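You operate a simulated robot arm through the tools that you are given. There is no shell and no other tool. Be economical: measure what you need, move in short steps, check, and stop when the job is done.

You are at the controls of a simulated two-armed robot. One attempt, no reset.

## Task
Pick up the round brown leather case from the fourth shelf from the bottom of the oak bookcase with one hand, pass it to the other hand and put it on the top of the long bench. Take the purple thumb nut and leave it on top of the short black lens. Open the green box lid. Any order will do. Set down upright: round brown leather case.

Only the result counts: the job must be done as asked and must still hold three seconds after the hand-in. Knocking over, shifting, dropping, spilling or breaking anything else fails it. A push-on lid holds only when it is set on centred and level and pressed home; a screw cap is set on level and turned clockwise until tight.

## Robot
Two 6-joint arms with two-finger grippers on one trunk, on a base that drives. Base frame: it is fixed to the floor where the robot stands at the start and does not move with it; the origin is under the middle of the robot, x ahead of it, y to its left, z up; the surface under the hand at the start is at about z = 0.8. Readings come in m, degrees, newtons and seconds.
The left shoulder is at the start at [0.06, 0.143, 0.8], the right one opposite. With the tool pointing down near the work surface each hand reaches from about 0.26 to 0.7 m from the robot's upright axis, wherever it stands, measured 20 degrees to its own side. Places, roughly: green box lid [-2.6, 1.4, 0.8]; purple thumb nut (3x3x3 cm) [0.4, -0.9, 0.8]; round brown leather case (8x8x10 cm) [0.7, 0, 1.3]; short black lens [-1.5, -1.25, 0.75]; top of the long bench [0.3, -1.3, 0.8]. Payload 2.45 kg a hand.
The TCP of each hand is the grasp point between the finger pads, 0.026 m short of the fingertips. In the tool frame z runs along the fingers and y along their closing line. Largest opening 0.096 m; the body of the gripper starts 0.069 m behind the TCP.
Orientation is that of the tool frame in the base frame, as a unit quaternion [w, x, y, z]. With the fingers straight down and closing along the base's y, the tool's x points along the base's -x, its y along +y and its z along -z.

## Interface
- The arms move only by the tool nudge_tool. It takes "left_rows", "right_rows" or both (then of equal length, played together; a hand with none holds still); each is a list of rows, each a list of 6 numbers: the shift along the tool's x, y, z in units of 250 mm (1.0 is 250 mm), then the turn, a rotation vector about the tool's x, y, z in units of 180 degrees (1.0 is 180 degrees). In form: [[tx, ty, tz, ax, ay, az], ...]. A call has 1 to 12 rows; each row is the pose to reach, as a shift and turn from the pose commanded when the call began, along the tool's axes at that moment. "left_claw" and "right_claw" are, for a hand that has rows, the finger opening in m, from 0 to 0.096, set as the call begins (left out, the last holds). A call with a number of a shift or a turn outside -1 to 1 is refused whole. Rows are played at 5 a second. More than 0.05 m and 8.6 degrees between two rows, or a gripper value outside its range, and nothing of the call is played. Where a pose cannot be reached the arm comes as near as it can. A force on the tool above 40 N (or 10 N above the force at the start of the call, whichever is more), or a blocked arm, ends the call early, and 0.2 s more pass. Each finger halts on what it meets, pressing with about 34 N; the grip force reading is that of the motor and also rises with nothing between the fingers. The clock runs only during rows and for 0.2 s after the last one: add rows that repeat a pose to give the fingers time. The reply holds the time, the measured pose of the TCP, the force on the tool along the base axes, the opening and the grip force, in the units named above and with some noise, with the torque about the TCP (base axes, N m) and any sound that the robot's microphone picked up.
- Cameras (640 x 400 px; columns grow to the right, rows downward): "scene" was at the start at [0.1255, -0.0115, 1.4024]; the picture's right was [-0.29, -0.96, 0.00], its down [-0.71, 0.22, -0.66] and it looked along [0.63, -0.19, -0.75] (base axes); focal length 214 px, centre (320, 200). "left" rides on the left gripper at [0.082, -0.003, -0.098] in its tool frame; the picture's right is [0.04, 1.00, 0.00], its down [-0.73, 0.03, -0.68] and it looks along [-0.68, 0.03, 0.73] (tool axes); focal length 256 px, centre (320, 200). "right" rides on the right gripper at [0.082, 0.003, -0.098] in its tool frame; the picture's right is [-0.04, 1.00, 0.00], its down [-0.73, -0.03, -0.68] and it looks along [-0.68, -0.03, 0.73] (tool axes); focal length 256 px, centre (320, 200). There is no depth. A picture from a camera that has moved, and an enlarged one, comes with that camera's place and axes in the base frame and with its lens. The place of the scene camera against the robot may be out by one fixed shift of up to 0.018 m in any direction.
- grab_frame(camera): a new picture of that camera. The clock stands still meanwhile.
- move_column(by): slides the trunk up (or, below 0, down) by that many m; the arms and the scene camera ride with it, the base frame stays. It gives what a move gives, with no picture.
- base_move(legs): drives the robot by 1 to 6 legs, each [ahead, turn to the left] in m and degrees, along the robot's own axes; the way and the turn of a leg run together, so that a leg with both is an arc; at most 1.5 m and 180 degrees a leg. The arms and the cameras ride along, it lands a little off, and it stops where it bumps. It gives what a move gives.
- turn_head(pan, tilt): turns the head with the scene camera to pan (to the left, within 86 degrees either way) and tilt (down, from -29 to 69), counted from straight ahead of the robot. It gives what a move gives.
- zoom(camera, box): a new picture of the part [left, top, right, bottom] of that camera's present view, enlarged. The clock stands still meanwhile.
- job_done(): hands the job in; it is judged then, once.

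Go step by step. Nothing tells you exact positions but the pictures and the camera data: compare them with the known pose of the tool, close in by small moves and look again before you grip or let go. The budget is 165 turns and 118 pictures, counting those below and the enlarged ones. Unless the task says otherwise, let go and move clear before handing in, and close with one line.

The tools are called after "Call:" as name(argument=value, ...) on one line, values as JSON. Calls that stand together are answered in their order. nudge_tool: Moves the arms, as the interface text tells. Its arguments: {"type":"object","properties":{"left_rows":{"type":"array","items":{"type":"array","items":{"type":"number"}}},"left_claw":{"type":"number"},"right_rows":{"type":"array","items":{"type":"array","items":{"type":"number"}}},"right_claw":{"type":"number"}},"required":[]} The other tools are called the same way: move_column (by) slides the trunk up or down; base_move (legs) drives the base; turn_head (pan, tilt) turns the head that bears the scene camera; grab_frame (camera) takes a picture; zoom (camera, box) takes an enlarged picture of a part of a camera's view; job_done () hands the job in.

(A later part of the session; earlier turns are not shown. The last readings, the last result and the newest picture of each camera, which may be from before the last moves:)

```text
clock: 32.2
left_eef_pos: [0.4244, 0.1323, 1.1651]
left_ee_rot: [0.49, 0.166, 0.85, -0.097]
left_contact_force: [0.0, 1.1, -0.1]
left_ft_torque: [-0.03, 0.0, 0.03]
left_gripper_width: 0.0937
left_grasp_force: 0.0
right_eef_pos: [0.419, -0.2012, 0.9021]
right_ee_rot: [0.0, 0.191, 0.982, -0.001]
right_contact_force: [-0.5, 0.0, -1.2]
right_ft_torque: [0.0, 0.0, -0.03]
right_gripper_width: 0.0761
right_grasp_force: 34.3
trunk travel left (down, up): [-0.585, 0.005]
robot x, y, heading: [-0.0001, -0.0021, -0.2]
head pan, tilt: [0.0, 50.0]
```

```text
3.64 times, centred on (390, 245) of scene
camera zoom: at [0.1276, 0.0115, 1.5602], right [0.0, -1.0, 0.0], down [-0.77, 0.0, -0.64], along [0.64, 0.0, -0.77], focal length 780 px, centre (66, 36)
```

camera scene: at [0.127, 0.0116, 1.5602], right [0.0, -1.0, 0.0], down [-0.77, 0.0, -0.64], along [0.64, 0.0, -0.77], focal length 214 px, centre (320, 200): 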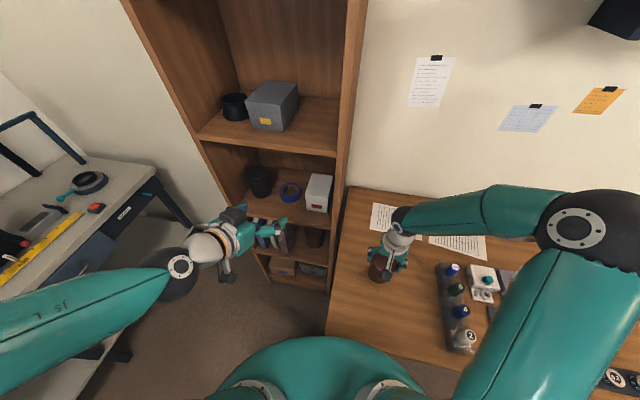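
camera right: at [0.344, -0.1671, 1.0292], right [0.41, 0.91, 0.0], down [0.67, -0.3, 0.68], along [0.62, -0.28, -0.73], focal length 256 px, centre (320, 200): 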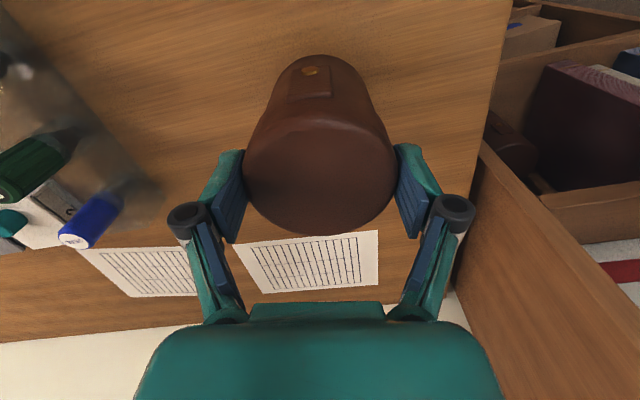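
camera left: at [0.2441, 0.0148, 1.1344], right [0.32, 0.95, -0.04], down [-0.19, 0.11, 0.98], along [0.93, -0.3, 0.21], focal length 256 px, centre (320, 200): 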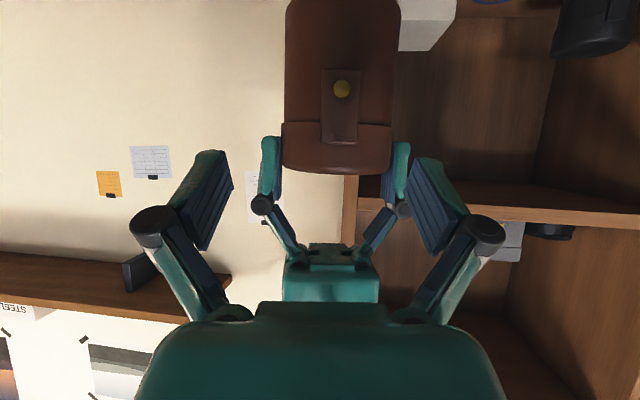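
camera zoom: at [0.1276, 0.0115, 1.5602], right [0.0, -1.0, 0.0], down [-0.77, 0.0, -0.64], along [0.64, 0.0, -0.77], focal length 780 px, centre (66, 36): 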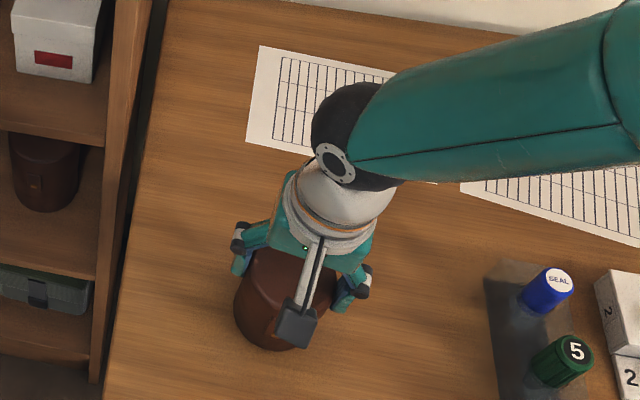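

Call:
nudge_tool(right_rows=[[0, 0, 0.008, 0, 0, 0], [0, 0, 0.016, 0, 0, 0], [0, 0, 0.024, 0, 0, 0], [0, 0, 0.032, 0, 0, 0], [0, 0, 0.032, 0, 0, 0]])

```text
clock: 33.4
left_eef_pos: [0.4236, 0.1327, 1.1651]
left_ee_rot: [0.491, 0.166, 0.85, -0.097]
left_contact_force: [0.5, -0.2, 0.6]
left_ft_torque: [0.0, 0.03, 0.04]
left_gripper_width: 0.0941
left_grasp_force: 0.0
right_eef_pos: [0.4187, -0.1985, 0.8965]
right_ee_rot: [0.003, 0.192, 0.981, 0.0]
right_contact_force: [1.6, -6.4, 32.0]
right_ft_torque: [-0.23, -0.01, -0.06]
right_gripper_width: 0.0763
right_grasp_force: 34.4
trunk travel left (down, up): [-0.585, 0.005]
robot x, y, heading: [-0.0009, 0.0038, -0.1]
head pan, tilt: [0.0, 50.0]
```

It is on the bench (32 N). I'll ease the pressure off, then open and lift away.

Call:
nudge_tool(right_rows=[[0, 0, -0.01, 0, 0, 0], [0, 0, -0.012, 0, 0, 0]])

Call:
nudge_tool(right_rows=[[0, 0, 0, 0, 0, 0], [0, 0, 0, 0, 0, 0], [0, 0, 0, 0, 0, 0]], right_claw=0.096)

Call:
nudge_tool(right_rows=[[0, 0, -0.1, 0, 0, 0], [0, 0, -0.3, 0, 0, 0], [0, 0, -0.5, 0, 0, 0], [0, 0, -0.7, 0, 0, 0], [0, 0, -0.7, 0, 0, 0]])

Call:
grab_frame(camera="right")

Call:
grab_frame(camera="scene")

```text
clock: 34.0
left_eef_pos: [0.4242, 0.1311, 1.164]
left_ee_rot: [0.491, 0.167, 0.85, -0.098]
left_contact_force: [0.4, 0.6, 0.4]
left_ft_torque: [0.03, -0.03, 0.01]
left_gripper_width: 0.094
left_grasp_force: 0.0
right_eef_pos: [0.4191, -0.199, 0.8948]
right_ee_rot: [0.0, 0.191, 0.982, -0.001]
right_contact_force: [4.5, 0.0, 6.9]
right_ft_torque: [0.13, -0.65, -0.12]
right_gripper_width: 0.0761
right_grasp_force: 34.7
trunk travel left (down, up): [-0.585, 0.005]
robot x, y, heading: [0.001, 0.0019, 0.3]
head pan, tilt: [0.0, 50.0]
```

```text
clock: 34.8
left_eef_pos: [0.4256, 0.1324, 1.1647]
left_ee_rot: [0.491, 0.165, 0.85, -0.097]
left_contact_force: [0.4, 0.3, 0.0]
left_ft_torque: [0.01, 0.01, 0.03]
left_gripper_width: 0.0939
left_grasp_force: 0.1
right_eef_pos: [0.4184, -0.1988, 0.897]
right_ee_rot: [0.0, 0.192, 0.981, 0.0]
right_contact_force: [0.1, 0.1, -0.4]
right_ft_torque: [0.03, -0.01, 0.0]
right_gripper_width: 0.096
right_grasp_force: 0.1
trunk travel left (down, up): [-0.585, 0.005]
robot x, y, heading: [-0.0001, -0.0018, -0.1]
head pan, tilt: [0.0, 50.0]
```

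```text
clock: 36.0
left_eef_pos: [0.426, 0.1316, 1.1637]
left_ee_rot: [0.49, 0.166, 0.851, -0.097]
left_contact_force: [0.6, 0.6, 0.8]
left_ft_torque: [0.01, 0.0, 0.05]
left_gripper_width: 0.0939
left_grasp_force: 0.0
right_eef_pos: [0.4182, -0.2004, 1.0732]
right_ee_rot: [-0.001, 0.19, 0.982, 0.0]
right_contact_force: [0.0, -0.4, -0.3]
right_ft_torque: [-0.02, 0.0, 0.0]
right_gripper_width: 0.0961
right_grasp_force: 0.2
trunk travel left (down, up): [-0.585, 0.005]
robot x, y, heading: [-0.0017, -0.0015, -0.0]
head pan, tilt: [0.0, 50.0]
```

```text
85 pictures are left
camera right: at [0.3441, -0.1664, 1.171], right [0.41, 0.91, 0.0], down [0.67, -0.3, 0.68], along [0.62, -0.28, -0.73], focal length 256 px, centre (320, 200)
```

right: 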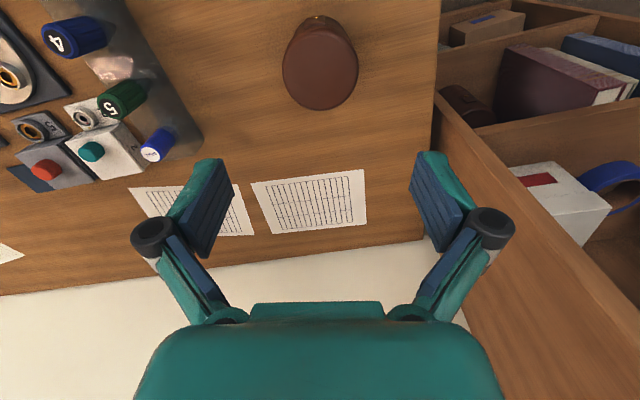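

```text
84 pictures are left
camera scene: at [0.1282, 0.0114, 1.5601], right [0.0, -1.0, 0.0], down [-0.77, 0.0, -0.64], along [0.64, 0.0, -0.77], focal length 214 px, centre (320, 200)
```

scene: 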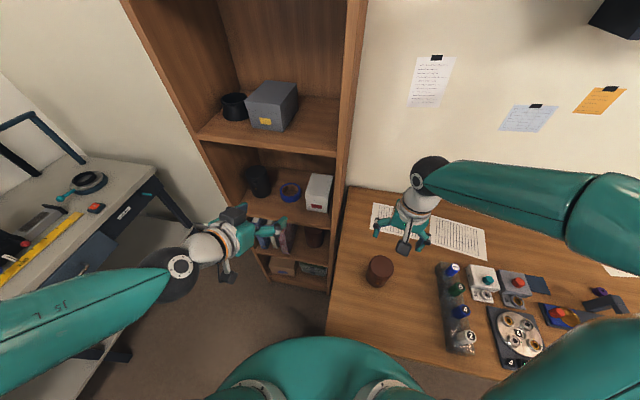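

The case stands upright on the bench. Next I'll tuck the arms and turn right to drive along the bench towards the thumb nut.

Call:
nudge_tool(left_rows=[[0, 0, 0, 0, 0.042, 0], [0, 0, 0, 0, 0.084, 0], [0, 0, 0, 0, 0.126, 0], [0, 0, 0, 0, 0.168, 0], [0, 0, 0, 0, 0.21, 0], [0, 0, 0, 0, 0.252, 0], [0, 0, 0, 0, 0.294, 0], [0, 0, 0, 0, 0.333, 0], [0, 0, 0, 0, 0.333, 0]], right_rows=[[0, 0, -0.1, 0, 0, -0.015], [0.05, 0, -0.2, 0, 0, -0.03], [0.1, 0, -0.3, 0, 0, -0.045], [0.15, 0, -0.3, 0, 0, -0.06], [0.2, 0, -0.3, 0, 0, -0.075], [0.25, 0, -0.3, 0, 0, -0.09], [0.3, 0, -0.3, 0, 0, -0.105], [0.35, -0.05, -0.3, 0, 0, -0.122], [0.35, -0.05, -0.3, 0, 0, -0.122]])

Call:
turn_head(pan=-80, tilt=30)

Call:
grab_frame(camera="scene")

```text
clock: 38.0
left_eef_pos: [0.4239, 0.1307, 1.1664]
left_ee_rot: [0.0, 0.192, 0.981, -0.001]
left_contact_force: [-0.2, -0.7, -0.9]
left_ft_torque: [-0.01, -0.03, 0.03]
left_gripper_width: 0.094
left_grasp_force: 0.1
left hand out of reach, approached as far as the arm can: row 1, 2
right_eef_pos: [0.3339, -0.1776, 1.1478]
right_ee_rot: [0.0, 0.001, 1.0, 0.0]
right_contact_force: [-0.2, 0.3, 0.8]
right_ft_torque: [0.02, 0.01, -0.01]
right_gripper_width: 0.0961
right_grasp_force: 0.0
trunk travel left (down, up): [-0.585, 0.005]
robot x, y, heading: [-0.0006, 0.0013, 0.2]
head pan, tilt: [0.0, 50.0]
```

```text
clock: 39.5
left_eef_pos: [0.4237, 0.133, 1.1677]
left_ee_rot: [0.0, 0.191, 0.982, -0.001]
left_contact_force: [-0.2, 0.3, 0.2]
left_ft_torque: [-0.01, 0.04, 0.02]
left_gripper_width: 0.094
left_grasp_force: 0.1
right_eef_pos: [0.3334, -0.1785, 1.1461]
right_ee_rot: [0.0, 0.0, 1.0, 0.0]
right_contact_force: [-0.5, 0.0, -0.8]
right_ft_torque: [-0.01, -0.03, -0.03]
right_gripper_width: 0.096
right_grasp_force: 0.0
trunk travel left (down, up): [-0.585, 0.005]
robot x, y, heading: [-0.0002, -0.0037, 0.2]
head pan, tilt: [-80.0, 30.0]
```

```text
83 pictures are left
camera scene: at [0.0663, -0.0775, 1.5897], right [-0.98, -0.17, 0.0], down [-0.09, 0.49, -0.87], along [0.15, -0.85, -0.5], focal length 214 px, centre (320, 200)
```

scene: 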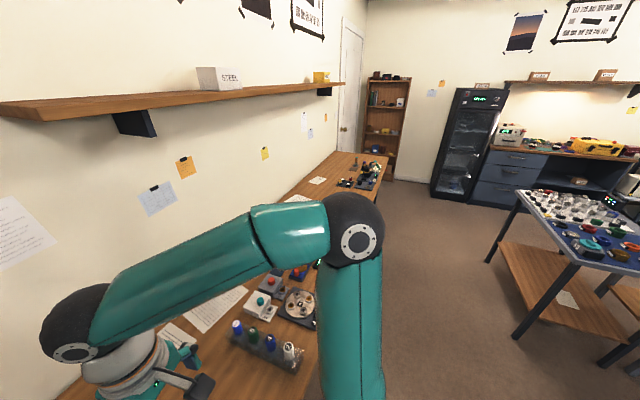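

The bench runs off to the right and the table holding the lens is across the room. I'm turning along the bench, driving 0.55 m and turning back towards the nut.

Call:
base_move(legs=[[0, -99], [0.55, 0], [0, 79]])

Call:
turn_head(pan=-15, tilt=50)

Call:
grab_frame(camera="scene")

Call:
grab_frame(camera="right")

```text
clock: 42.8
left_eef_pos: [0.2988, -0.247, 1.1689]
left_ee_rot: [0.001, 0.646, 0.763, 0.0]
left_contact_force: [-1.5, 0.8, -0.1]
left_ft_torque: [0.03, -0.16, 0.01]
left_gripper_width: 0.0941
left_grasp_force: 0.1
right_eef_pos: [-0.0131, -0.3335, 1.1467]
right_ee_rot: [0.0, 0.488, 0.873, 0.002]
right_contact_force: [-0.9, -1.2, 0.9]
right_ft_torque: [0.06, -0.11, 0.02]
right_gripper_width: 0.096
right_grasp_force: 0.1
trunk travel left (down, up): [-0.585, 0.005]
robot x, y, heading: [-0.0242, 0.0476, -49.5]
head pan, tilt: [-80.0, 30.0]
stopped in leg 1: the robot was blocked; the commanded pose is now the measured one
```

```text
clock: 44.1
left_eef_pos: [0.3061, -0.2459, 1.1675]
left_ee_rot: [0.0, 0.644, 0.765, -0.002]
left_contact_force: [-0.4, 0.1, -0.1]
left_ft_torque: [0.0, -0.03, 0.0]
left_gripper_width: 0.0941
left_grasp_force: 0.0
right_eef_pos: [-0.0063, -0.3316, 1.1468]
right_ee_rot: [-0.002, 0.488, 0.873, 0.001]
right_contact_force: [0.4, 0.4, -0.7]
right_ft_torque: [-0.01, 0.01, 0.0]
right_gripper_width: 0.0957
right_grasp_force: 0.1
trunk travel left (down, up): [-0.585, 0.005]
robot x, y, heading: [-0.0211, 0.0516, -49.6]
head pan, tilt: [-15.0, 50.0]
```

```text
82 pictures are left
camera scene: at [0.0377, -0.0542, 1.5602], right [-0.9, -0.43, 0.0], down [-0.33, 0.69, -0.64], along [0.28, -0.58, -0.77], focal length 214 px, centre (320, 200)
```

scene: 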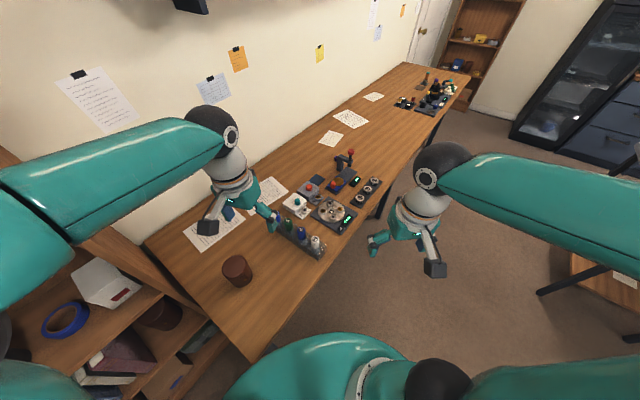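

```text
81 pictures are left
camera right: at [-0.0465, -0.2609, 1.245], right [0.87, 0.49, 0.0], down [0.36, -0.64, 0.68], along [0.33, -0.59, -0.74], focal length 256 px, centre (320, 200)
```

right: 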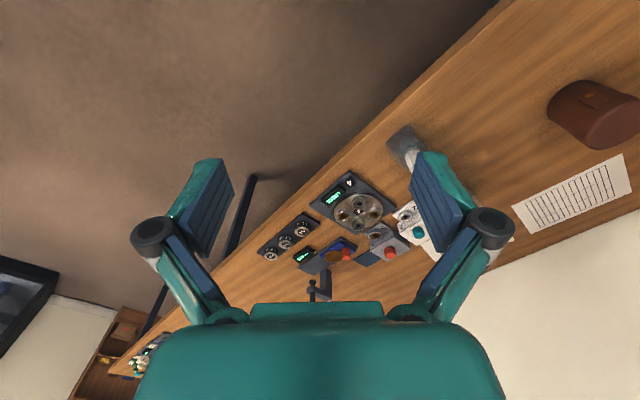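

The left elbow seems to have touched the bookcase while turning. I'm retracing the turn, backing off to get clear of it, and checking that nothing shifted.

Call:
base_move(legs=[[0, 45], [-0.4, 0]])

Call:
turn_head(pan=10, tilt=30)

Call:
grab_frame(camera="scene")

```text
clock: 48.9
left_eef_pos: [0.0193, 0.1043, 1.1677]
left_ee_rot: [0.001, 0.31, 0.951, 0.0]
left_contact_force: [-0.2, -1.3, 1.1]
left_ft_torque: [0.03, -0.04, -0.01]
left_gripper_width: 0.0943
left_grasp_force: 0.1
right_eef_pos: [-0.1444, -0.1772, 1.147]
right_ee_rot: [-0.002, 0.123, 0.992, -0.001]
right_contact_force: [-0.4, -0.2, 0.2]
right_ft_torque: [0.03, -0.04, 0.03]
right_gripper_width: 0.0961
right_grasp_force: 0.0
trunk travel left (down, up): [-0.585, 0.005]
robot x, y, heading: [-0.4198, 0.0765, -5.1]
head pan, tilt: [-15.0, 50.0]
```

```text
clock: 49.8
left_eef_pos: [0.0204, 0.1038, 1.1679]
left_ee_rot: [0.001, 0.309, 0.951, -0.002]
left_contact_force: [-0.7, -0.4, -0.3]
left_ft_torque: [-0.03, -0.02, 0.03]
left_gripper_width: 0.0939
left_grasp_force: 0.0
right_eef_pos: [-0.1436, -0.176, 1.1479]
right_ee_rot: [-0.001, 0.123, 0.992, 0.001]
right_contact_force: [-0.5, -0.5, 0.6]
right_ft_torque: [0.0, 0.03, -0.02]
right_gripper_width: 0.0958
right_grasp_force: 0.1
trunk travel left (down, up): [-0.585, 0.005]
robot x, y, heading: [-0.4249, 0.0725, -5.3]
head pan, tilt: [10.0, 30.0]
```

```text
80 pictures are left
camera scene: at [-0.2832, 0.0891, 1.5896], right [0.08, -1.0, 0.0], down [-0.5, -0.04, -0.87], along [0.86, 0.07, -0.5], focal length 214 px, centre (320, 200)
```

scene: 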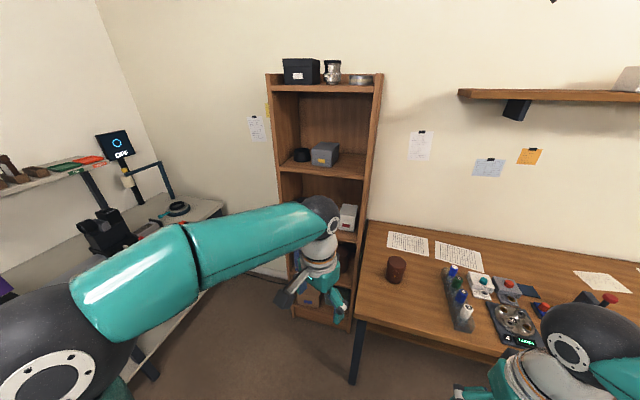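

Nothing has moved. I'm driving clear of the bookcase, down along the bench, and up to the nut.

Call:
base_move(legs=[[0, -94], [0.75, 0], [0, 95]])

Call:
turn_head(pan=-15, tilt=40)

Call:
grab_frame(camera="scene")

```text
clock: 53.5
left_eef_pos: [-0.2611, -0.3397, 1.1689]
left_ee_rot: [0.001, 0.809, 0.587, 0.0]
left_contact_force: [-0.2, 0.2, 0.3]
left_ft_torque: [0.05, -0.07, -0.02]
left_gripper_width: 0.094
left_grasp_force: 0.0
right_eef_pos: [-0.5783, -0.2696, 1.1462]
right_ee_rot: [-0.002, 0.683, 0.731, 0.003]
right_contact_force: [-1.7, -0.1, -0.2]
right_ft_torque: [0.03, -0.06, -0.01]
right_gripper_width: 0.0961
right_grasp_force: 0.0
trunk travel left (down, up): [-0.585, 0.005]
robot x, y, heading: [-0.3856, 0.0847, -78.5]
head pan, tilt: [10.0, 30.0]
stopped in leg 1: the robot was blocked; the commanded pose is now the measured one
```

```text
clock: 54.4
left_eef_pos: [-0.2593, -0.3389, 1.1682]
left_ee_rot: [-0.001, 0.809, 0.588, -0.001]
left_contact_force: [-0.7, 0.6, -0.1]
left_ft_torque: [0.03, 0.0, 0.0]
left_gripper_width: 0.0938
left_grasp_force: 0.0
right_eef_pos: [-0.5752, -0.2686, 1.1465]
right_ee_rot: [-0.002, 0.683, 0.73, 0.002]
right_contact_force: [0.5, -0.4, -1.0]
right_ft_torque: [0.01, -0.02, -0.01]
right_gripper_width: 0.0958
right_grasp_force: 0.1
trunk travel left (down, up): [-0.585, 0.005]
robot x, y, heading: [-0.386, 0.0833, -78.6]
head pan, tilt: [-15.0, 40.0]
```

```text
79 pictures are left
camera scene: at [-0.3899, -0.0484, 1.5744], right [-1.0, 0.06, 0.0], down [0.04, 0.64, -0.77], along [-0.05, -0.76, -0.64], focal length 214 px, centre (320, 200)
```

scene: 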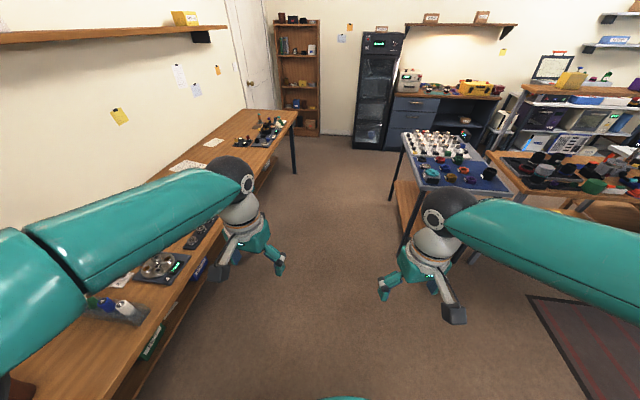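

It is blocked again near heading -79°. I'll look to both sides to find what it touches.

Call:
turn_head(pan=86, tilt=45)

Call:
grab_frame(camera="scene")

Call:
turn_head(pan=-86, tilt=45)

Call:
grab_frame(camera="scene")

```text
clock: 56.1
left_eef_pos: [-0.2582, -0.3374, 1.1679]
left_ee_rot: [0.0, 0.809, 0.587, -0.002]
left_contact_force: [0.0, 0.0, 0.5]
left_ft_torque: [0.0, 0.03, 0.04]
left_gripper_width: 0.0941
left_grasp_force: 0.1
right_eef_pos: [-0.5759, -0.2688, 1.1462]
right_ee_rot: [-0.001, 0.683, 0.731, 0.002]
right_contact_force: [-0.8, -0.7, -0.7]
right_ft_torque: [0.01, -0.01, 0.0]
right_gripper_width: 0.096
right_grasp_force: 0.0
trunk travel left (down, up): [-0.585, 0.005]
robot x, y, heading: [-0.3861, 0.0887, -78.6]
head pan, tilt: [85.9, 45.0]
```

```text
78 pictures are left
camera scene: at [-0.3038, 0.0471, 1.5671], right [0.13, -0.99, 0.0], down [-0.7, -0.09, -0.71], along [0.7, 0.09, -0.71], focal length 214 px, centre (320, 200)
```

scene: 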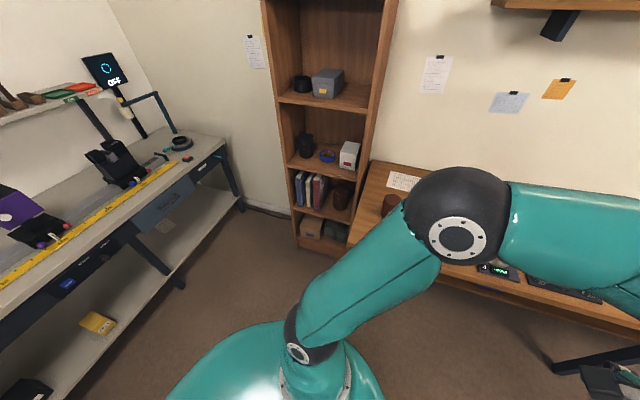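

```text
clock: 58.7
left_eef_pos: [-0.2581, -0.3384, 1.1678]
left_ee_rot: [0.0, 0.81, 0.587, -0.001]
left_contact_force: [0.4, 0.0, -0.6]
left_ft_torque: [0.0, -0.01, 0.03]
left_gripper_width: 0.0942
left_grasp_force: 0.0
right_eef_pos: [-0.5756, -0.2686, 1.1477]
right_ee_rot: [-0.002, 0.683, 0.731, 0.001]
right_contact_force: [0.8, 0.1, 0.4]
right_ft_torque: [0.0, -0.04, 0.0]
right_gripper_width: 0.0964
right_grasp_force: 0.0
trunk travel left (down, up): [-0.585, 0.005]
robot x, y, heading: [-0.3872, 0.0872, -78.5]
head pan, tilt: [-85.9, 45.0]
```

```text
77 pictures are left
camera scene: at [-0.4628, 0.0147, 1.5671], right [-0.27, 0.96, 0.0], down [0.68, 0.19, -0.71], along [-0.68, -0.19, -0.71], focal length 214 px, centre (320, 200)
```

scene: 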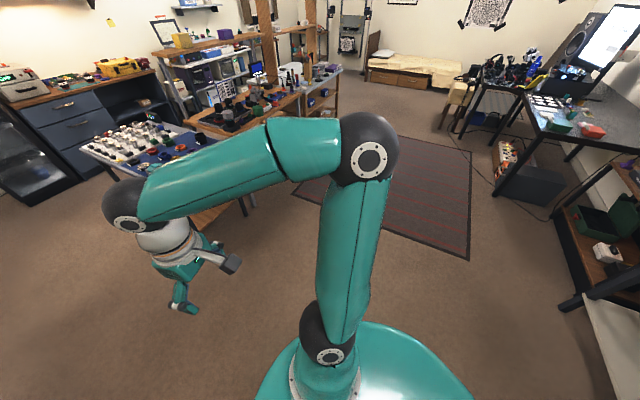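

I see no obstacle near the base. I'll try to continue the turn in small pieces.

Call:
base_move(legs=[[0.05, 0], [0, -20]])

```text
clock: 60.9
left_eef_pos: [-0.4014, -0.4051, 1.1677]
left_ee_rot: [0.001, 0.899, 0.438, -0.002]
left_contact_force: [-0.2, 0.3, 0.9]
left_ft_torque: [-0.01, 0.03, 0.01]
left_gripper_width: 0.0938
left_grasp_force: 0.1
right_eef_pos: [-0.6752, -0.2319, 1.1472]
right_ee_rot: [-0.001, 0.799, 0.602, 0.002]
right_contact_force: [-0.5, 0.0, -0.6]
right_ft_torque: [-0.03, -0.01, 0.01]
right_gripper_width: 0.0961
right_grasp_force: 0.1
trunk travel left (down, up): [-0.585, 0.005]
robot x, y, heading: [-0.3677, 0.0305, -98.1]
head pan, tilt: [-85.9, 45.0]
```

It moved freely this time. I'm driving along the bench now.

Call:
base_move(legs=[[0.7, 0], [0, 48], [0, 47]])

Call:
turn_head(pan=-15, tilt=40)

Call:
grab_frame(camera="scene")

```text
clock: 68.6
left_eef_pos: [-0.0667, -0.8488, 1.1689]
left_ee_rot: [0.001, 0.487, 0.874, -0.002]
left_contact_force: [0.7, 1.3, -0.2]
left_ft_torque: [-0.03, 0.06, -0.02]
left_gripper_width: 0.0938
left_grasp_force: 0.0
right_eef_pos: [-0.325, -1.0441, 1.1507]
right_ee_rot: [-0.003, 0.312, 0.95, -0.001]
right_contact_force: [0.4, -0.2, 0.2]
right_ft_torque: [-0.01, 0.07, 0.0]
right_gripper_width: 0.0961
right_grasp_force: 0.0
trunk travel left (down, up): [-0.585, 0.005]
robot x, y, heading: [-0.4895, -0.6953, -28.1]
head pan, tilt: [-85.9, 45.0]
stopped in leg 3: the robot was blocked; the commanded pose is now the measured one
```

```text
clock: 70.0
left_eef_pos: [-0.0682, -0.8498, 1.1695]
left_ee_rot: [0.0, 0.488, 0.873, -0.001]
left_contact_force: [-0.1, 0.3, -0.6]
left_ft_torque: [-0.02, 0.03, -0.03]
left_gripper_width: 0.0939
left_grasp_force: 0.0
right_eef_pos: [-0.3269, -1.0459, 1.15]
right_ee_rot: [-0.002, 0.312, 0.95, 0.0]
right_contact_force: [0.4, -1.0, -0.6]
right_ft_torque: [-0.02, 0.02, 0.0]
right_gripper_width: 0.0961
right_grasp_force: 0.0
trunk travel left (down, up): [-0.585, 0.005]
robot x, y, heading: [-0.4863, -0.6956, -28.1]
head pan, tilt: [-15.0, 40.0]
```

```text
76 pictures are left
camera scene: at [-0.3839, -0.7704, 1.5743], right [-0.68, -0.73, 0.0], down [-0.47, 0.44, -0.77], along [0.56, -0.52, -0.64], focal length 214 px, centre (320, 200)
```

scene: 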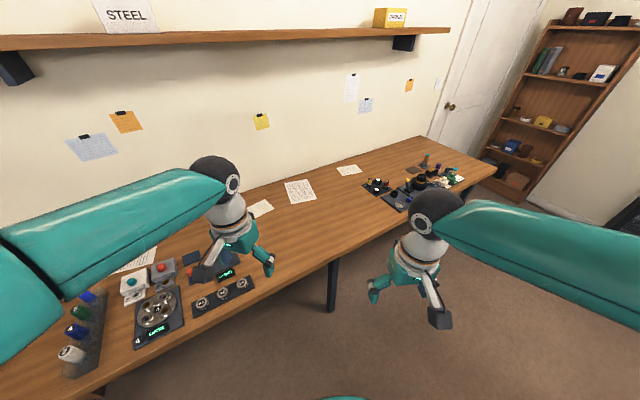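

I'll carry on: a small turn left, then forward towards the nut.

Call:
base_move(legs=[[0.05, 0], [0, 20], [0.25, 0]])

Call:
grab_frame(camera="scene")

```text
clock: 73.5
left_eef_pos: [0.2503, -0.7582, 1.1681]
left_ee_rot: [0.001, 0.331, 0.944, -0.002]
left_contact_force: [0.7, -0.3, 0.5]
left_ft_torque: [0.0, 0.04, 0.0]
left_gripper_width: 0.0942
left_grasp_force: 0.0
right_eef_pos: [0.0744, -1.0304, 1.1483]
right_ee_rot: [-0.003, 0.144, 0.99, 0.001]
right_contact_force: [1.0, -0.2, 0.1]
right_ft_torque: [0.01, 0.07, -0.01]
right_gripper_width: 0.096
right_grasp_force: 0.1
trunk travel left (down, up): [-0.585, 0.005]
robot x, y, heading: [-0.1992, -0.7524, -8.4]
head pan, tilt: [-15.0, 40.0]
```

```text
75 pictures are left
camera scene: at [-0.0679, -0.783, 1.5742], right [-0.4, -0.92, 0.0], down [-0.59, 0.26, -0.77], along [0.7, -0.3, -0.64], focal length 214 px, centre (320, 200)
```

scene: 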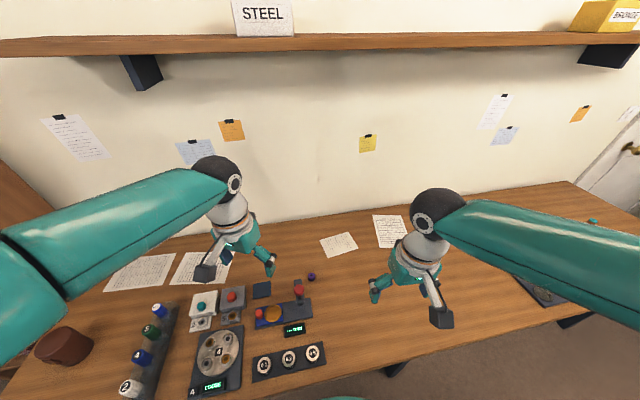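

The purple nut is at about (0.35, -0.92). I'm lowering the trunk and bringing the right hand above it.

Call:
move_column(by=-0.14)

Call:
nudge_tool(right_rows=[[-0.15, 0.115, 0, 0, 0, 0], [-0.3, 0.23, 0, 0, 0, 0], [-0.45, 0.345, 0, 0, 0, 0], [-0.6, 0.46, 0, 0, 0, 0], [-0.76, 0.575, 0, 0, 0, 0], [-0.92, 0.69, 0, 0, 0, 0], [-0.92, 0.69, 0, 0, 0, 0]])

Call:
grab_frame(camera="right")

```text
clock: 75.2
left_eef_pos: [0.2492, -0.7569, 1.0312]
left_ee_rot: [0.0, 0.332, 0.943, -0.001]
left_contact_force: [-0.5, 0.0, -0.4]
left_ft_torque: [-0.02, -0.02, 0.01]
left_gripper_width: 0.0939
left_grasp_force: 0.0
right_eef_pos: [0.0722, -1.0301, 1.009]
right_ee_rot: [-0.002, 0.145, 0.989, 0.0]
right_contact_force: [0.2, -0.5, 0.1]
right_ft_torque: [0.01, -0.02, 0.03]
right_gripper_width: 0.0961
right_grasp_force: 0.0
trunk travel left (down, up): [-0.445, 0.145]
robot x, y, heading: [-0.1994, -0.7512, -8.4]
head pan, tilt: [-15.0, 40.0]
```

```text
clock: 76.8
left_eef_pos: [0.2485, -0.7583, 1.0298]
left_ee_rot: [0.0, 0.333, 0.943, -0.001]
left_contact_force: [-0.5, 0.1, -0.6]
left_ft_torque: [-0.02, 0.01, -0.01]
left_gripper_width: 0.0938
left_grasp_force: 0.0
right_eef_pos: [0.3391, -0.9304, 1.0079]
right_ee_rot: [-0.003, 0.145, 0.989, 0.001]
right_contact_force: [0.0, -0.6, -1.0]
right_ft_torque: [0.02, -0.02, -0.01]
right_gripper_width: 0.0959
right_grasp_force: 0.1
trunk travel left (down, up): [-0.445, 0.145]
robot x, y, heading: [-0.197, -0.7547, -8.5]
head pan, tilt: [-15.0, 40.0]
```

```text
74 pictures are left
camera right: at [0.2627, -0.9047, 1.1065], right [0.33, 0.95, 0.0], down [0.7, -0.24, 0.68], along [0.64, -0.22, -0.74], focal length 256 px, centre (320, 200)
```

right: 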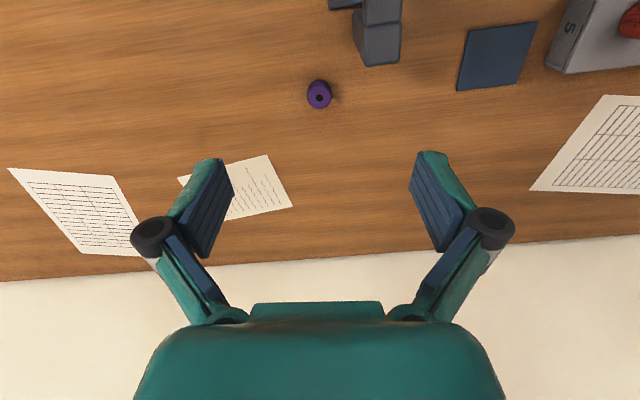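

The nut is just ahead of the tool centre. I'm centring over it with a smaller opening and descending partway.

Call:
nudge_tool(right_rows=[[-0.05, -0.005, 0.1, 0, 0, 0], [-0.1, -0.01, 0.22, 0, 0, 0], [-0.1, -0.01, 0.34, 0, 0, 0], [-0.1, -0.01, 0.46, 0, 0, 0], [-0.1, -0.01, 0.46, 0, 0, 0]], right_claw=0.055)

Call:
grab_frame(camera="right")

```text
clock: 78.0
left_eef_pos: [0.2495, -0.7574, 1.0293]
left_ee_rot: [0.0, 0.332, 0.943, -0.001]
left_contact_force: [-0.1, 0.6, -1.3]
left_ft_torque: [0.0, -0.02, 0.01]
left_gripper_width: 0.0941
left_grasp_force: 0.1
right_eef_pos: [0.3641, -0.939, 0.8927]
right_ee_rot: [-0.003, 0.145, 0.989, 0.0]
right_contact_force: [-0.2, -0.5, 0.1]
right_ft_torque: [-0.05, -0.01, 0.0]
right_gripper_width: 0.0551
right_grasp_force: 0.2
trunk travel left (down, up): [-0.445, 0.145]
robot x, y, heading: [-0.1994, -0.7527, -8.5]
head pan, tilt: [-15.0, 40.0]
```

```text
73 pictures are left
camera right: at [0.2868, -0.9128, 0.9907], right [0.33, 0.95, 0.0], down [0.7, -0.24, 0.68], along [0.64, -0.22, -0.74], focal length 256 px, centre (320, 200)
```

right: 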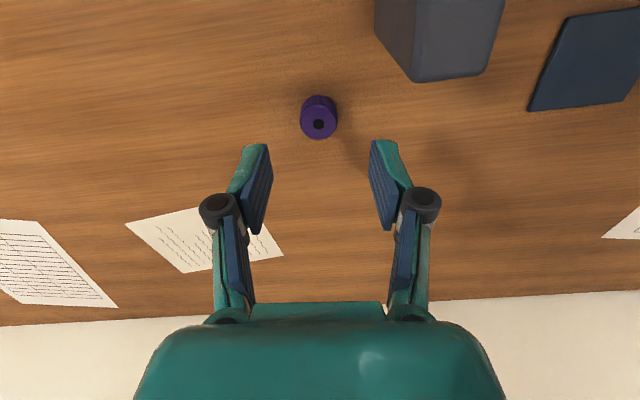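

Aligned. I'm descending to just above the bench and closing on the nut.

Call:
nudge_tool(right_rows=[[0, -0.004, 0.1, 0, 0, 0], [0, -0.004, 0.18, 0, 0, 0], [0, -0.004, 0.225, 0, 0, 0], [0, -0.004, 0.225, 0, 0, 0]])

Call:
grab_frame(camera="right")

```text
clock: 79.0
left_eef_pos: [0.2492, -0.7574, 1.0302]
left_ee_rot: [0.001, 0.332, 0.943, -0.002]
left_contact_force: [0.2, 0.4, -0.5]
left_ft_torque: [0.01, 0.02, 0.0]
left_gripper_width: 0.0938
left_grasp_force: 0.0
right_eef_pos: [0.3638, -0.9407, 0.8354]
right_ee_rot: [-0.002, 0.146, 0.989, 0.001]
right_contact_force: [0.7, 0.2, -0.8]
right_ft_torque: [-0.02, 0.01, -0.01]
right_gripper_width: 0.0548
right_grasp_force: 0.0
trunk travel left (down, up): [-0.445, 0.145]
robot x, y, heading: [-0.1952, -0.7475, -8.5]
head pan, tilt: [-15.0, 40.0]
```

```text
72 pictures are left
camera right: at [0.2872, -0.9141, 0.9345], right [0.33, 0.95, 0.0], down [0.7, -0.24, 0.68], along [0.64, -0.22, -0.74], focal length 256 px, centre (320, 200)
```

right: 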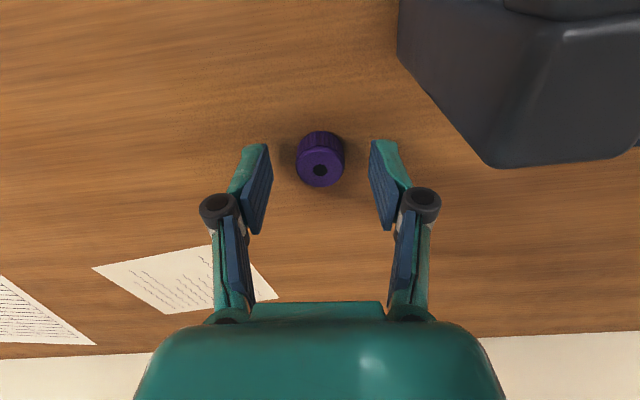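

Call:
nudge_tool(right_rows=[[0, 0, 0.01, 0, 0, 0], [0, 0, 0.01, 0, 0, 0]])

Call:
nudge_tool(right_rows=[[0, 0, 0, 0, 0, 0], [0, 0, 0, 0, 0, 0], [0, 0, 0, 0, 0, 0], [0, 0, 0, 0, 0, 0]], right_claw=0.01)

Call:
nudge_tool(right_rows=[[0, 0, -0.1, 0, 0, 0], [0, 0, -0.25, 0, 0, 0], [0, 0, -0.4, 0, 0, 0], [0, 0, -0.55, 0, 0, 0], [0, 0, -0.7, 0, 0, 0], [0, 0, -0.7, 0, 0, 0]])

Call:
grab_frame(camera="right")

```text
clock: 79.6
left_eef_pos: [0.2485, -0.7579, 1.0307]
left_ee_rot: [0.0, 0.331, 0.944, -0.001]
left_contact_force: [0.8, 0.3, -0.1]
left_ft_torque: [0.04, 0.01, 0.0]
left_gripper_width: 0.0941
left_grasp_force: 0.1
right_eef_pos: [0.3647, -0.9408, 0.8331]
right_ee_rot: [-0.001, 0.145, 0.989, 0.0]
right_contact_force: [0.5, -0.5, 0.2]
right_ft_torque: [-0.02, 0.01, -0.02]
right_gripper_width: 0.055
right_grasp_force: 0.0
trunk travel left (down, up): [-0.445, 0.145]
robot x, y, heading: [-0.1989, -0.7535, -8.6]
head pan, tilt: [-15.0, 40.0]
```

```text
clock: 80.6
left_eef_pos: [0.2508, -0.7571, 1.0295]
left_ee_rot: [0.001, 0.332, 0.943, -0.001]
left_contact_force: [-0.8, -0.3, -0.4]
left_ft_torque: [-0.01, 0.0, -0.01]
left_gripper_width: 0.0941
left_grasp_force: 0.0
right_eef_pos: [0.3642, -0.9409, 0.8338]
right_ee_rot: [-0.003, 0.145, 0.989, 0.001]
right_contact_force: [0.2, 0.0, -0.1]
right_ft_torque: [0.01, 0.0, 0.01]
right_gripper_width: 0.0263
right_grasp_force: 33.8
trunk travel left (down, up): [-0.445, 0.145]
robot x, y, heading: [-0.197, -0.7509, -8.2]
head pan, tilt: [-15.0, 40.0]
```

```text
clock: 82.0
left_eef_pos: [0.2504, -0.7581, 1.03]
left_ee_rot: [0.001, 0.332, 0.943, -0.002]
left_contact_force: [-0.4, 1.0, -0.1]
left_ft_torque: [0.0, 0.01, 0.0]
left_gripper_width: 0.094
left_grasp_force: 0.1
right_eef_pos: [0.3658, -0.9409, 1.0109]
right_ee_rot: [-0.002, 0.145, 0.989, 0.001]
right_contact_force: [0.1, 0.4, -0.9]
right_ft_torque: [0.02, 0.01, 0.0]
right_gripper_width: 0.0264
right_grasp_force: 34.6
trunk travel left (down, up): [-0.445, 0.145]
robot x, y, heading: [-0.1945, -0.752, -8.4]
head pan, tilt: [-15.0, 40.0]
```

```text
71 pictures are left
camera right: at [0.2889, -0.9141, 1.1082], right [0.33, 0.95, 0.0], down [0.7, -0.24, 0.68], along [0.64, -0.22, -0.74], focal length 256 px, centre (320, 200)
```

right: 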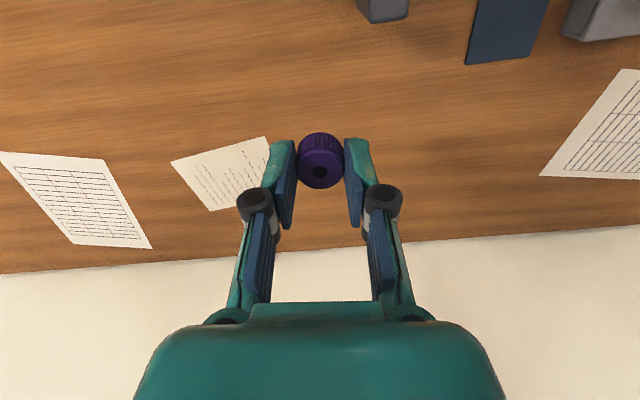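

The nut is gripped and lifted. I'm tucking the right hand, backing off the bench and turning towards the lens table.

Call:
nudge_tool(right_rows=[[0.13, -0.08, -0.05, 0, 0, 0], [0.27, -0.17, -0.1, 0, 0, 0], [0.4, -0.25, -0.15, 0, 0, 0], [0.53, -0.33, -0.2, 0, 0, 0], [0.67, -0.42, -0.25, 0, 0, 0], [0.8, -0.5, -0.3, 0, 0, 0], [0.8, -0.5, -0.3, 0, 0, 0]])

Call:
base_move(legs=[[-0.35, 0], [0, -60], [0, -60], [0, -50]])

Call:
turn_head(pan=40, tilt=30)

Call:
grab_frame(camera="scene")

```text
clock: 83.6
left_eef_pos: [0.2494, -0.7581, 1.0297]
left_ee_rot: [0.001, 0.332, 0.943, -0.001]
left_contact_force: [-0.2, -0.4, 0.2]
left_ft_torque: [-0.01, -0.02, 0.0]
left_gripper_width: 0.0939
left_grasp_force: 0.0
right_eef_pos: [0.1381, -1.0039, 1.0849]
right_ee_rot: [-0.002, 0.146, 0.989, 0.0]
right_contact_force: [0.4, -0.4, -0.6]
right_ft_torque: [-0.04, 0.01, 0.01]
right_gripper_width: 0.0265
right_grasp_force: 33.9
trunk travel left (down, up): [-0.445, 0.145]
robot x, y, heading: [-0.1997, -0.7502, -8.6]
head pan, tilt: [-15.0, 40.0]
```

```text
clock: 90.0
left_eef_pos: [-0.4251, -1.1358, 1.0312]
left_ee_rot: [-0.001, 0.834, 0.552, -0.001]
left_contact_force: [-0.2, -0.3, -0.6]
left_ft_torque: [0.02, -0.01, 0.04]
left_gripper_width: 0.094
left_grasp_force: 0.0
right_eef_pos: [-0.6922, -1.0951, 1.086]
right_ee_rot: [-0.001, 0.714, 0.7, 0.003]
right_contact_force: [0.0, 0.4, -0.5]
right_ft_torque: [0.0, -0.03, 0.02]
right_gripper_width: 0.026
right_grasp_force: 34.3
trunk travel left (down, up): [-0.445, 0.145]
robot x, y, heading: [-0.4952, -0.6967, -84.2]
head pan, tilt: [-15.0, 40.0]
stopped in leg 3: the robot was blocked; the commanded pose is now the measured one
```

```text
clock: 91.3
left_eef_pos: [-0.4237, -1.1354, 1.0323]
left_ee_rot: [0.0, 0.834, 0.551, -0.002]
left_contact_force: [0.5, 0.4, -0.2]
left_ft_torque: [0.01, 0.0, 0.0]
left_gripper_width: 0.0939
left_grasp_force: 0.0
right_eef_pos: [-0.6903, -1.0937, 1.0861]
right_ee_rot: [-0.001, 0.714, 0.7, 0.001]
right_contact_force: [-0.4, 0.1, -0.3]
right_ft_torque: [-0.02, 0.02, -0.02]
right_gripper_width: 0.0262
right_grasp_force: 34.0
trunk travel left (down, up): [-0.445, 0.145]
robot x, y, heading: [-0.4917, -0.6979, -84.1]
head pan, tilt: [40.0, 30.0]
```

```text
70 pictures are left
camera scene: at [-0.4322, -0.8069, 1.4497], right [-0.7, -0.72, 0.0], down [-0.36, 0.35, -0.87], along [0.62, -0.6, -0.5], focal length 214 px, centre (320, 200)
```

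scene: 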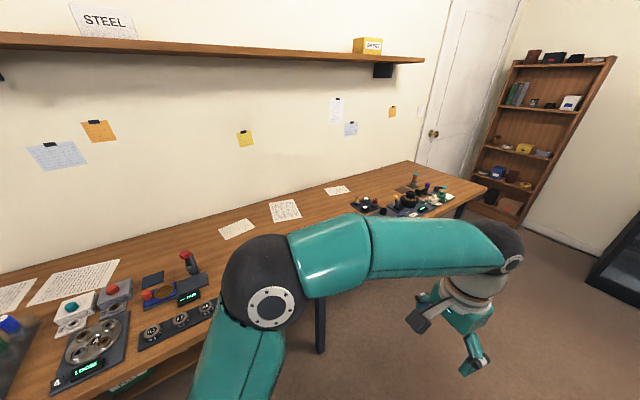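

I'll continue the turn in smaller chunks, as that has worked before.

Call:
base_move(legs=[[0.0, -30], [0, -30], [0, -35]])

Call:
turn_head(pan=40, tilt=35)

Call:
grab_frame(camera="scene")

```text
clock: 96.0
left_eef_pos: [-0.9014, -0.8795, 1.0322]
left_ee_rot: [0.0, 0.998, -0.068, -0.001]
left_contact_force: [-0.3, 0.4, 1.2]
left_ft_torque: [-0.04, -0.03, -0.01]
left_gripper_width: 0.0939
left_grasp_force: 0.0
right_eef_pos: [-0.9314, -0.6118, 1.0855]
right_ee_rot: [0.0, 0.992, 0.123, 0.003]
right_contact_force: [0.1, 0.2, -1.4]
right_ft_torque: [-0.04, -0.06, 0.03]
right_gripper_width: 0.0259
right_grasp_force: 33.4
trunk travel left (down, up): [-0.445, 0.145]
robot x, y, heading: [-0.4721, -0.7408, -160.4]
head pan, tilt: [40.0, 30.0]
stopped in leg 3: the robot was blocked; the commanded pose is now the measured one
```

```text
clock: 96.6
left_eef_pos: [-0.9007, -0.8811, 1.0324]
left_ee_rot: [-0.001, 0.998, -0.067, -0.002]
left_contact_force: [-0.1, 0.7, 0.0]
left_ft_torque: [-0.05, -0.03, 0.0]
left_gripper_width: 0.0938
left_grasp_force: 0.0
right_eef_pos: [-0.9308, -0.6127, 1.0863]
right_ee_rot: [0.0, 0.992, 0.123, 0.003]
right_contact_force: [-0.1, 0.6, -0.6]
right_ft_torque: [0.01, 0.02, -0.01]
right_gripper_width: 0.026
right_grasp_force: 33.9
trunk travel left (down, up): [-0.445, 0.145]
robot x, y, heading: [-0.4748, -0.7422, -160.3]
head pan, tilt: [40.0, 35.0]
```

```text
69 pictures are left
camera scene: at [-0.5872, -0.8225, 1.442], right [-0.86, 0.51, 0.0], down [0.29, 0.49, -0.82], along [-0.42, -0.71, -0.57], focal length 214 px, centre (320, 200)
```

scene: 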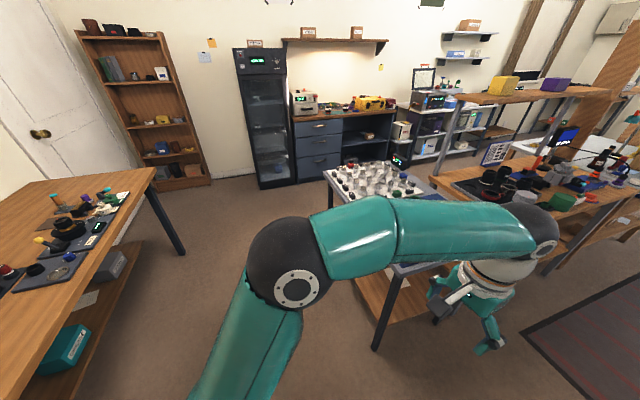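

I'm turning a little more and driving to the north side of the table.

Call:
base_move(legs=[[0, -24], [0.9, 0]])

Call:
turn_head(pan=75, tilt=40)

Call:
grab_frame(camera="scene")

```text
clock: 102.8
left_eef_pos: [-1.8261, -0.6418, 1.0326]
left_ee_rot: [-0.001, 0.965, -0.264, -0.002]
left_contact_force: [0.2, 0.0, -0.4]
left_ft_torque: [0.0, 0.0, -0.02]
left_gripper_width: 0.0938
left_grasp_force: 0.1
right_eef_pos: [-1.7485, -0.3825, 1.0862]
right_ee_rot: [0.0, 0.997, -0.076, 0.001]
right_contact_force: [0.0, 0.3, -0.6]
right_ft_torque: [-0.01, -0.04, 0.01]
right_gripper_width: 0.0256
right_grasp_force: 34.4
trunk travel left (down, up): [-0.445, 0.145]
robot x, y, heading: [-1.38, -0.6745, 176.6]
head pan, tilt: [40.0, 35.0]
```

```text
clock: 103.9
left_eef_pos: [-1.8247, -0.642, 1.0322]
left_ee_rot: [-0.002, 0.965, -0.264, -0.002]
left_contact_force: [-0.6, -0.1, 1.3]
left_ft_torque: [0.02, 0.01, 0.02]
left_gripper_width: 0.0939
left_grasp_force: 0.1
right_eef_pos: [-1.7494, -0.3828, 1.0882]
right_ee_rot: [0.0, 0.997, -0.075, 0.003]
right_contact_force: [0.0, -0.3, -0.3]
right_ft_torque: [0.01, 0.01, -0.02]
right_gripper_width: 0.026
right_grasp_force: 34.0
trunk travel left (down, up): [-0.445, 0.145]
robot x, y, heading: [-1.3771, -0.6755, 176.6]
head pan, tilt: [75.0, 40.0]
```

```text
68 pictures are left
camera scene: at [-1.4758, -0.7427, 1.4344], right [-0.95, 0.32, 0.0], down [0.2, 0.61, -0.77], along [-0.24, -0.73, -0.64], focal length 214 px, centre (320, 200)
```

scene: 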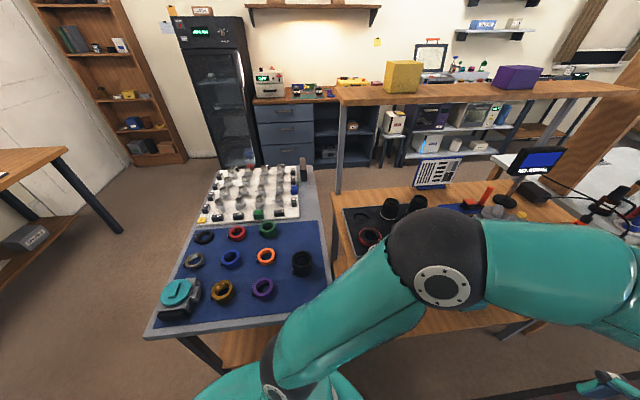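

A black lens shows on the blue mat, matching the place given. Zooming in.

Call:
zoom(camera="scene", box=[150, 200, 350, 330])

Call:
zoom(camera="scene", box=[320, 160, 520, 280])

```text
3.08 times, centred on (250, 265) of scene
camera zoom: at [-1.4758, -0.7427, 1.4344], right [-0.95, 0.32, 0.0], down [0.2, 0.61, -0.77], along [-0.24, -0.73, -0.64], focal length 660 px, centre (535, 0)
```

zoom: 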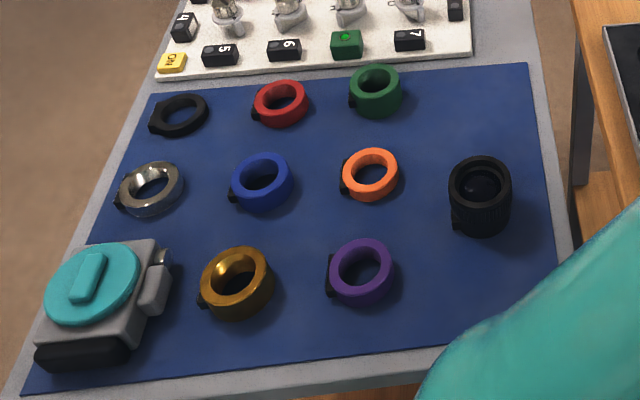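

```text
3.20 times, centred on (420, 220) of scene
camera zoom: at [-1.4758, -0.7427, 1.4344], right [-0.95, 0.32, 0.0], down [0.2, 0.61, -0.77], along [-0.24, -0.73, -0.64], focal length 686 px, centre (0, 136)
```

zoom: 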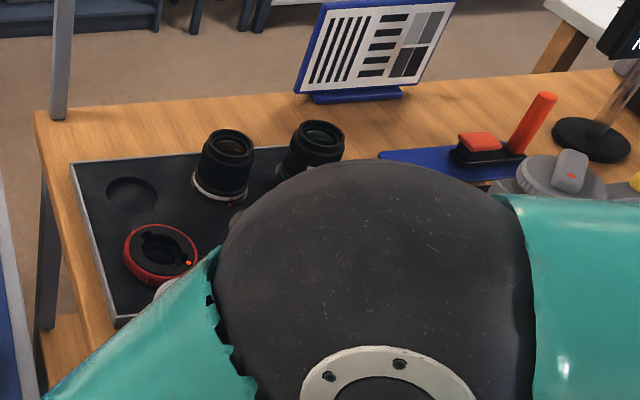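

The short black lens stands on the blue mat at about (-1.55, -1.17). I'm raising the trunk for clearance and turning to face it.

Call:
move_column(by=0.12)

Call:
base_move(legs=[[0, 30], [0, 30], [0, 33]])

Call:
turn_head(pan=-15, tilt=50)

Call:
grab_frame(camera="scene")

```text
clock: 105.4
left_eef_pos: [-1.8249, -0.6427, 1.1526]
left_ee_rot: [-0.001, 0.964, -0.265, -0.001]
left_contact_force: [0.1, 0.1, 0.0]
left_ft_torque: [-0.01, 0.0, 0.03]
left_gripper_width: 0.0939
left_grasp_force: 0.1
right_eef_pos: [-1.749, -0.3842, 1.2087]
right_ee_rot: [0.0, 0.997, -0.074, 0.001]
right_contact_force: [0.1, -0.1, 0.0]
right_ft_torque: [-0.02, 0.01, -0.01]
right_gripper_width: 0.0259
right_grasp_force: 34.3
trunk travel left (down, up): [-0.565, 0.025]
robot x, y, heading: [-1.3763, -0.677, 176.7]
head pan, tilt: [75.0, 40.0]
```

```text
clock: 110.0
left_eef_pos: [-1.5354, -1.1037, 1.153]
left_ee_rot: [-0.002, 0.93, 0.368, -0.003]
left_contact_force: [0.8, -0.8, 0.5]
left_ft_torque: [0.03, 0.07, 0.0]
left_gripper_width: 0.0937
left_grasp_force: 0.1
right_eef_pos: [-1.7633, -0.9582, 1.208]
right_ee_rot: [-0.002, 0.843, 0.538, 0.001]
right_contact_force: [1.1, 0.2, -0.7]
right_ft_torque: [0.07, 0.06, -0.02]
right_gripper_width: 0.0259
right_grasp_force: 34.2
trunk travel left (down, up): [-0.565, 0.025]
robot x, y, heading: [-1.4263, -0.6611, -108.1]
head pan, tilt: [75.0, 40.0]
stopped in leg 3: the robot was blocked; the commanded pose is now the measured one
```

```text
clock: 111.7
left_eef_pos: [-1.5383, -1.1006, 1.1519]
left_ee_rot: [0.001, 0.929, 0.369, -0.002]
left_contact_force: [0.2, 0.4, -0.4]
left_ft_torque: [0.01, -0.01, 0.0]
left_gripper_width: 0.094
left_grasp_force: 0.0
right_eef_pos: [-1.7668, -0.9559, 1.208]
right_ee_rot: [-0.001, 0.842, 0.539, 0.002]
right_contact_force: [0.8, -0.2, -0.2]
right_ft_torque: [0.05, -0.03, -0.02]
right_gripper_width: 0.026
right_grasp_force: 34.1
trunk travel left (down, up): [-0.565, 0.025]
robot x, y, heading: [-1.428, -0.6667, -107.9]
head pan, tilt: [-15.0, 50.0]
```

```text
65 pictures are left
camera scene: at [-1.4958, -0.7745, 1.5402], right [-0.84, 0.54, 0.0], down [0.42, 0.64, -0.64], along [-0.35, -0.54, -0.77], focal length 214 px, centre (320, 200)
```

scene: 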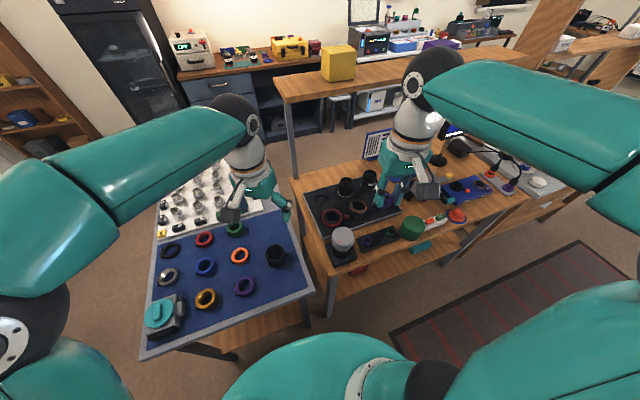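

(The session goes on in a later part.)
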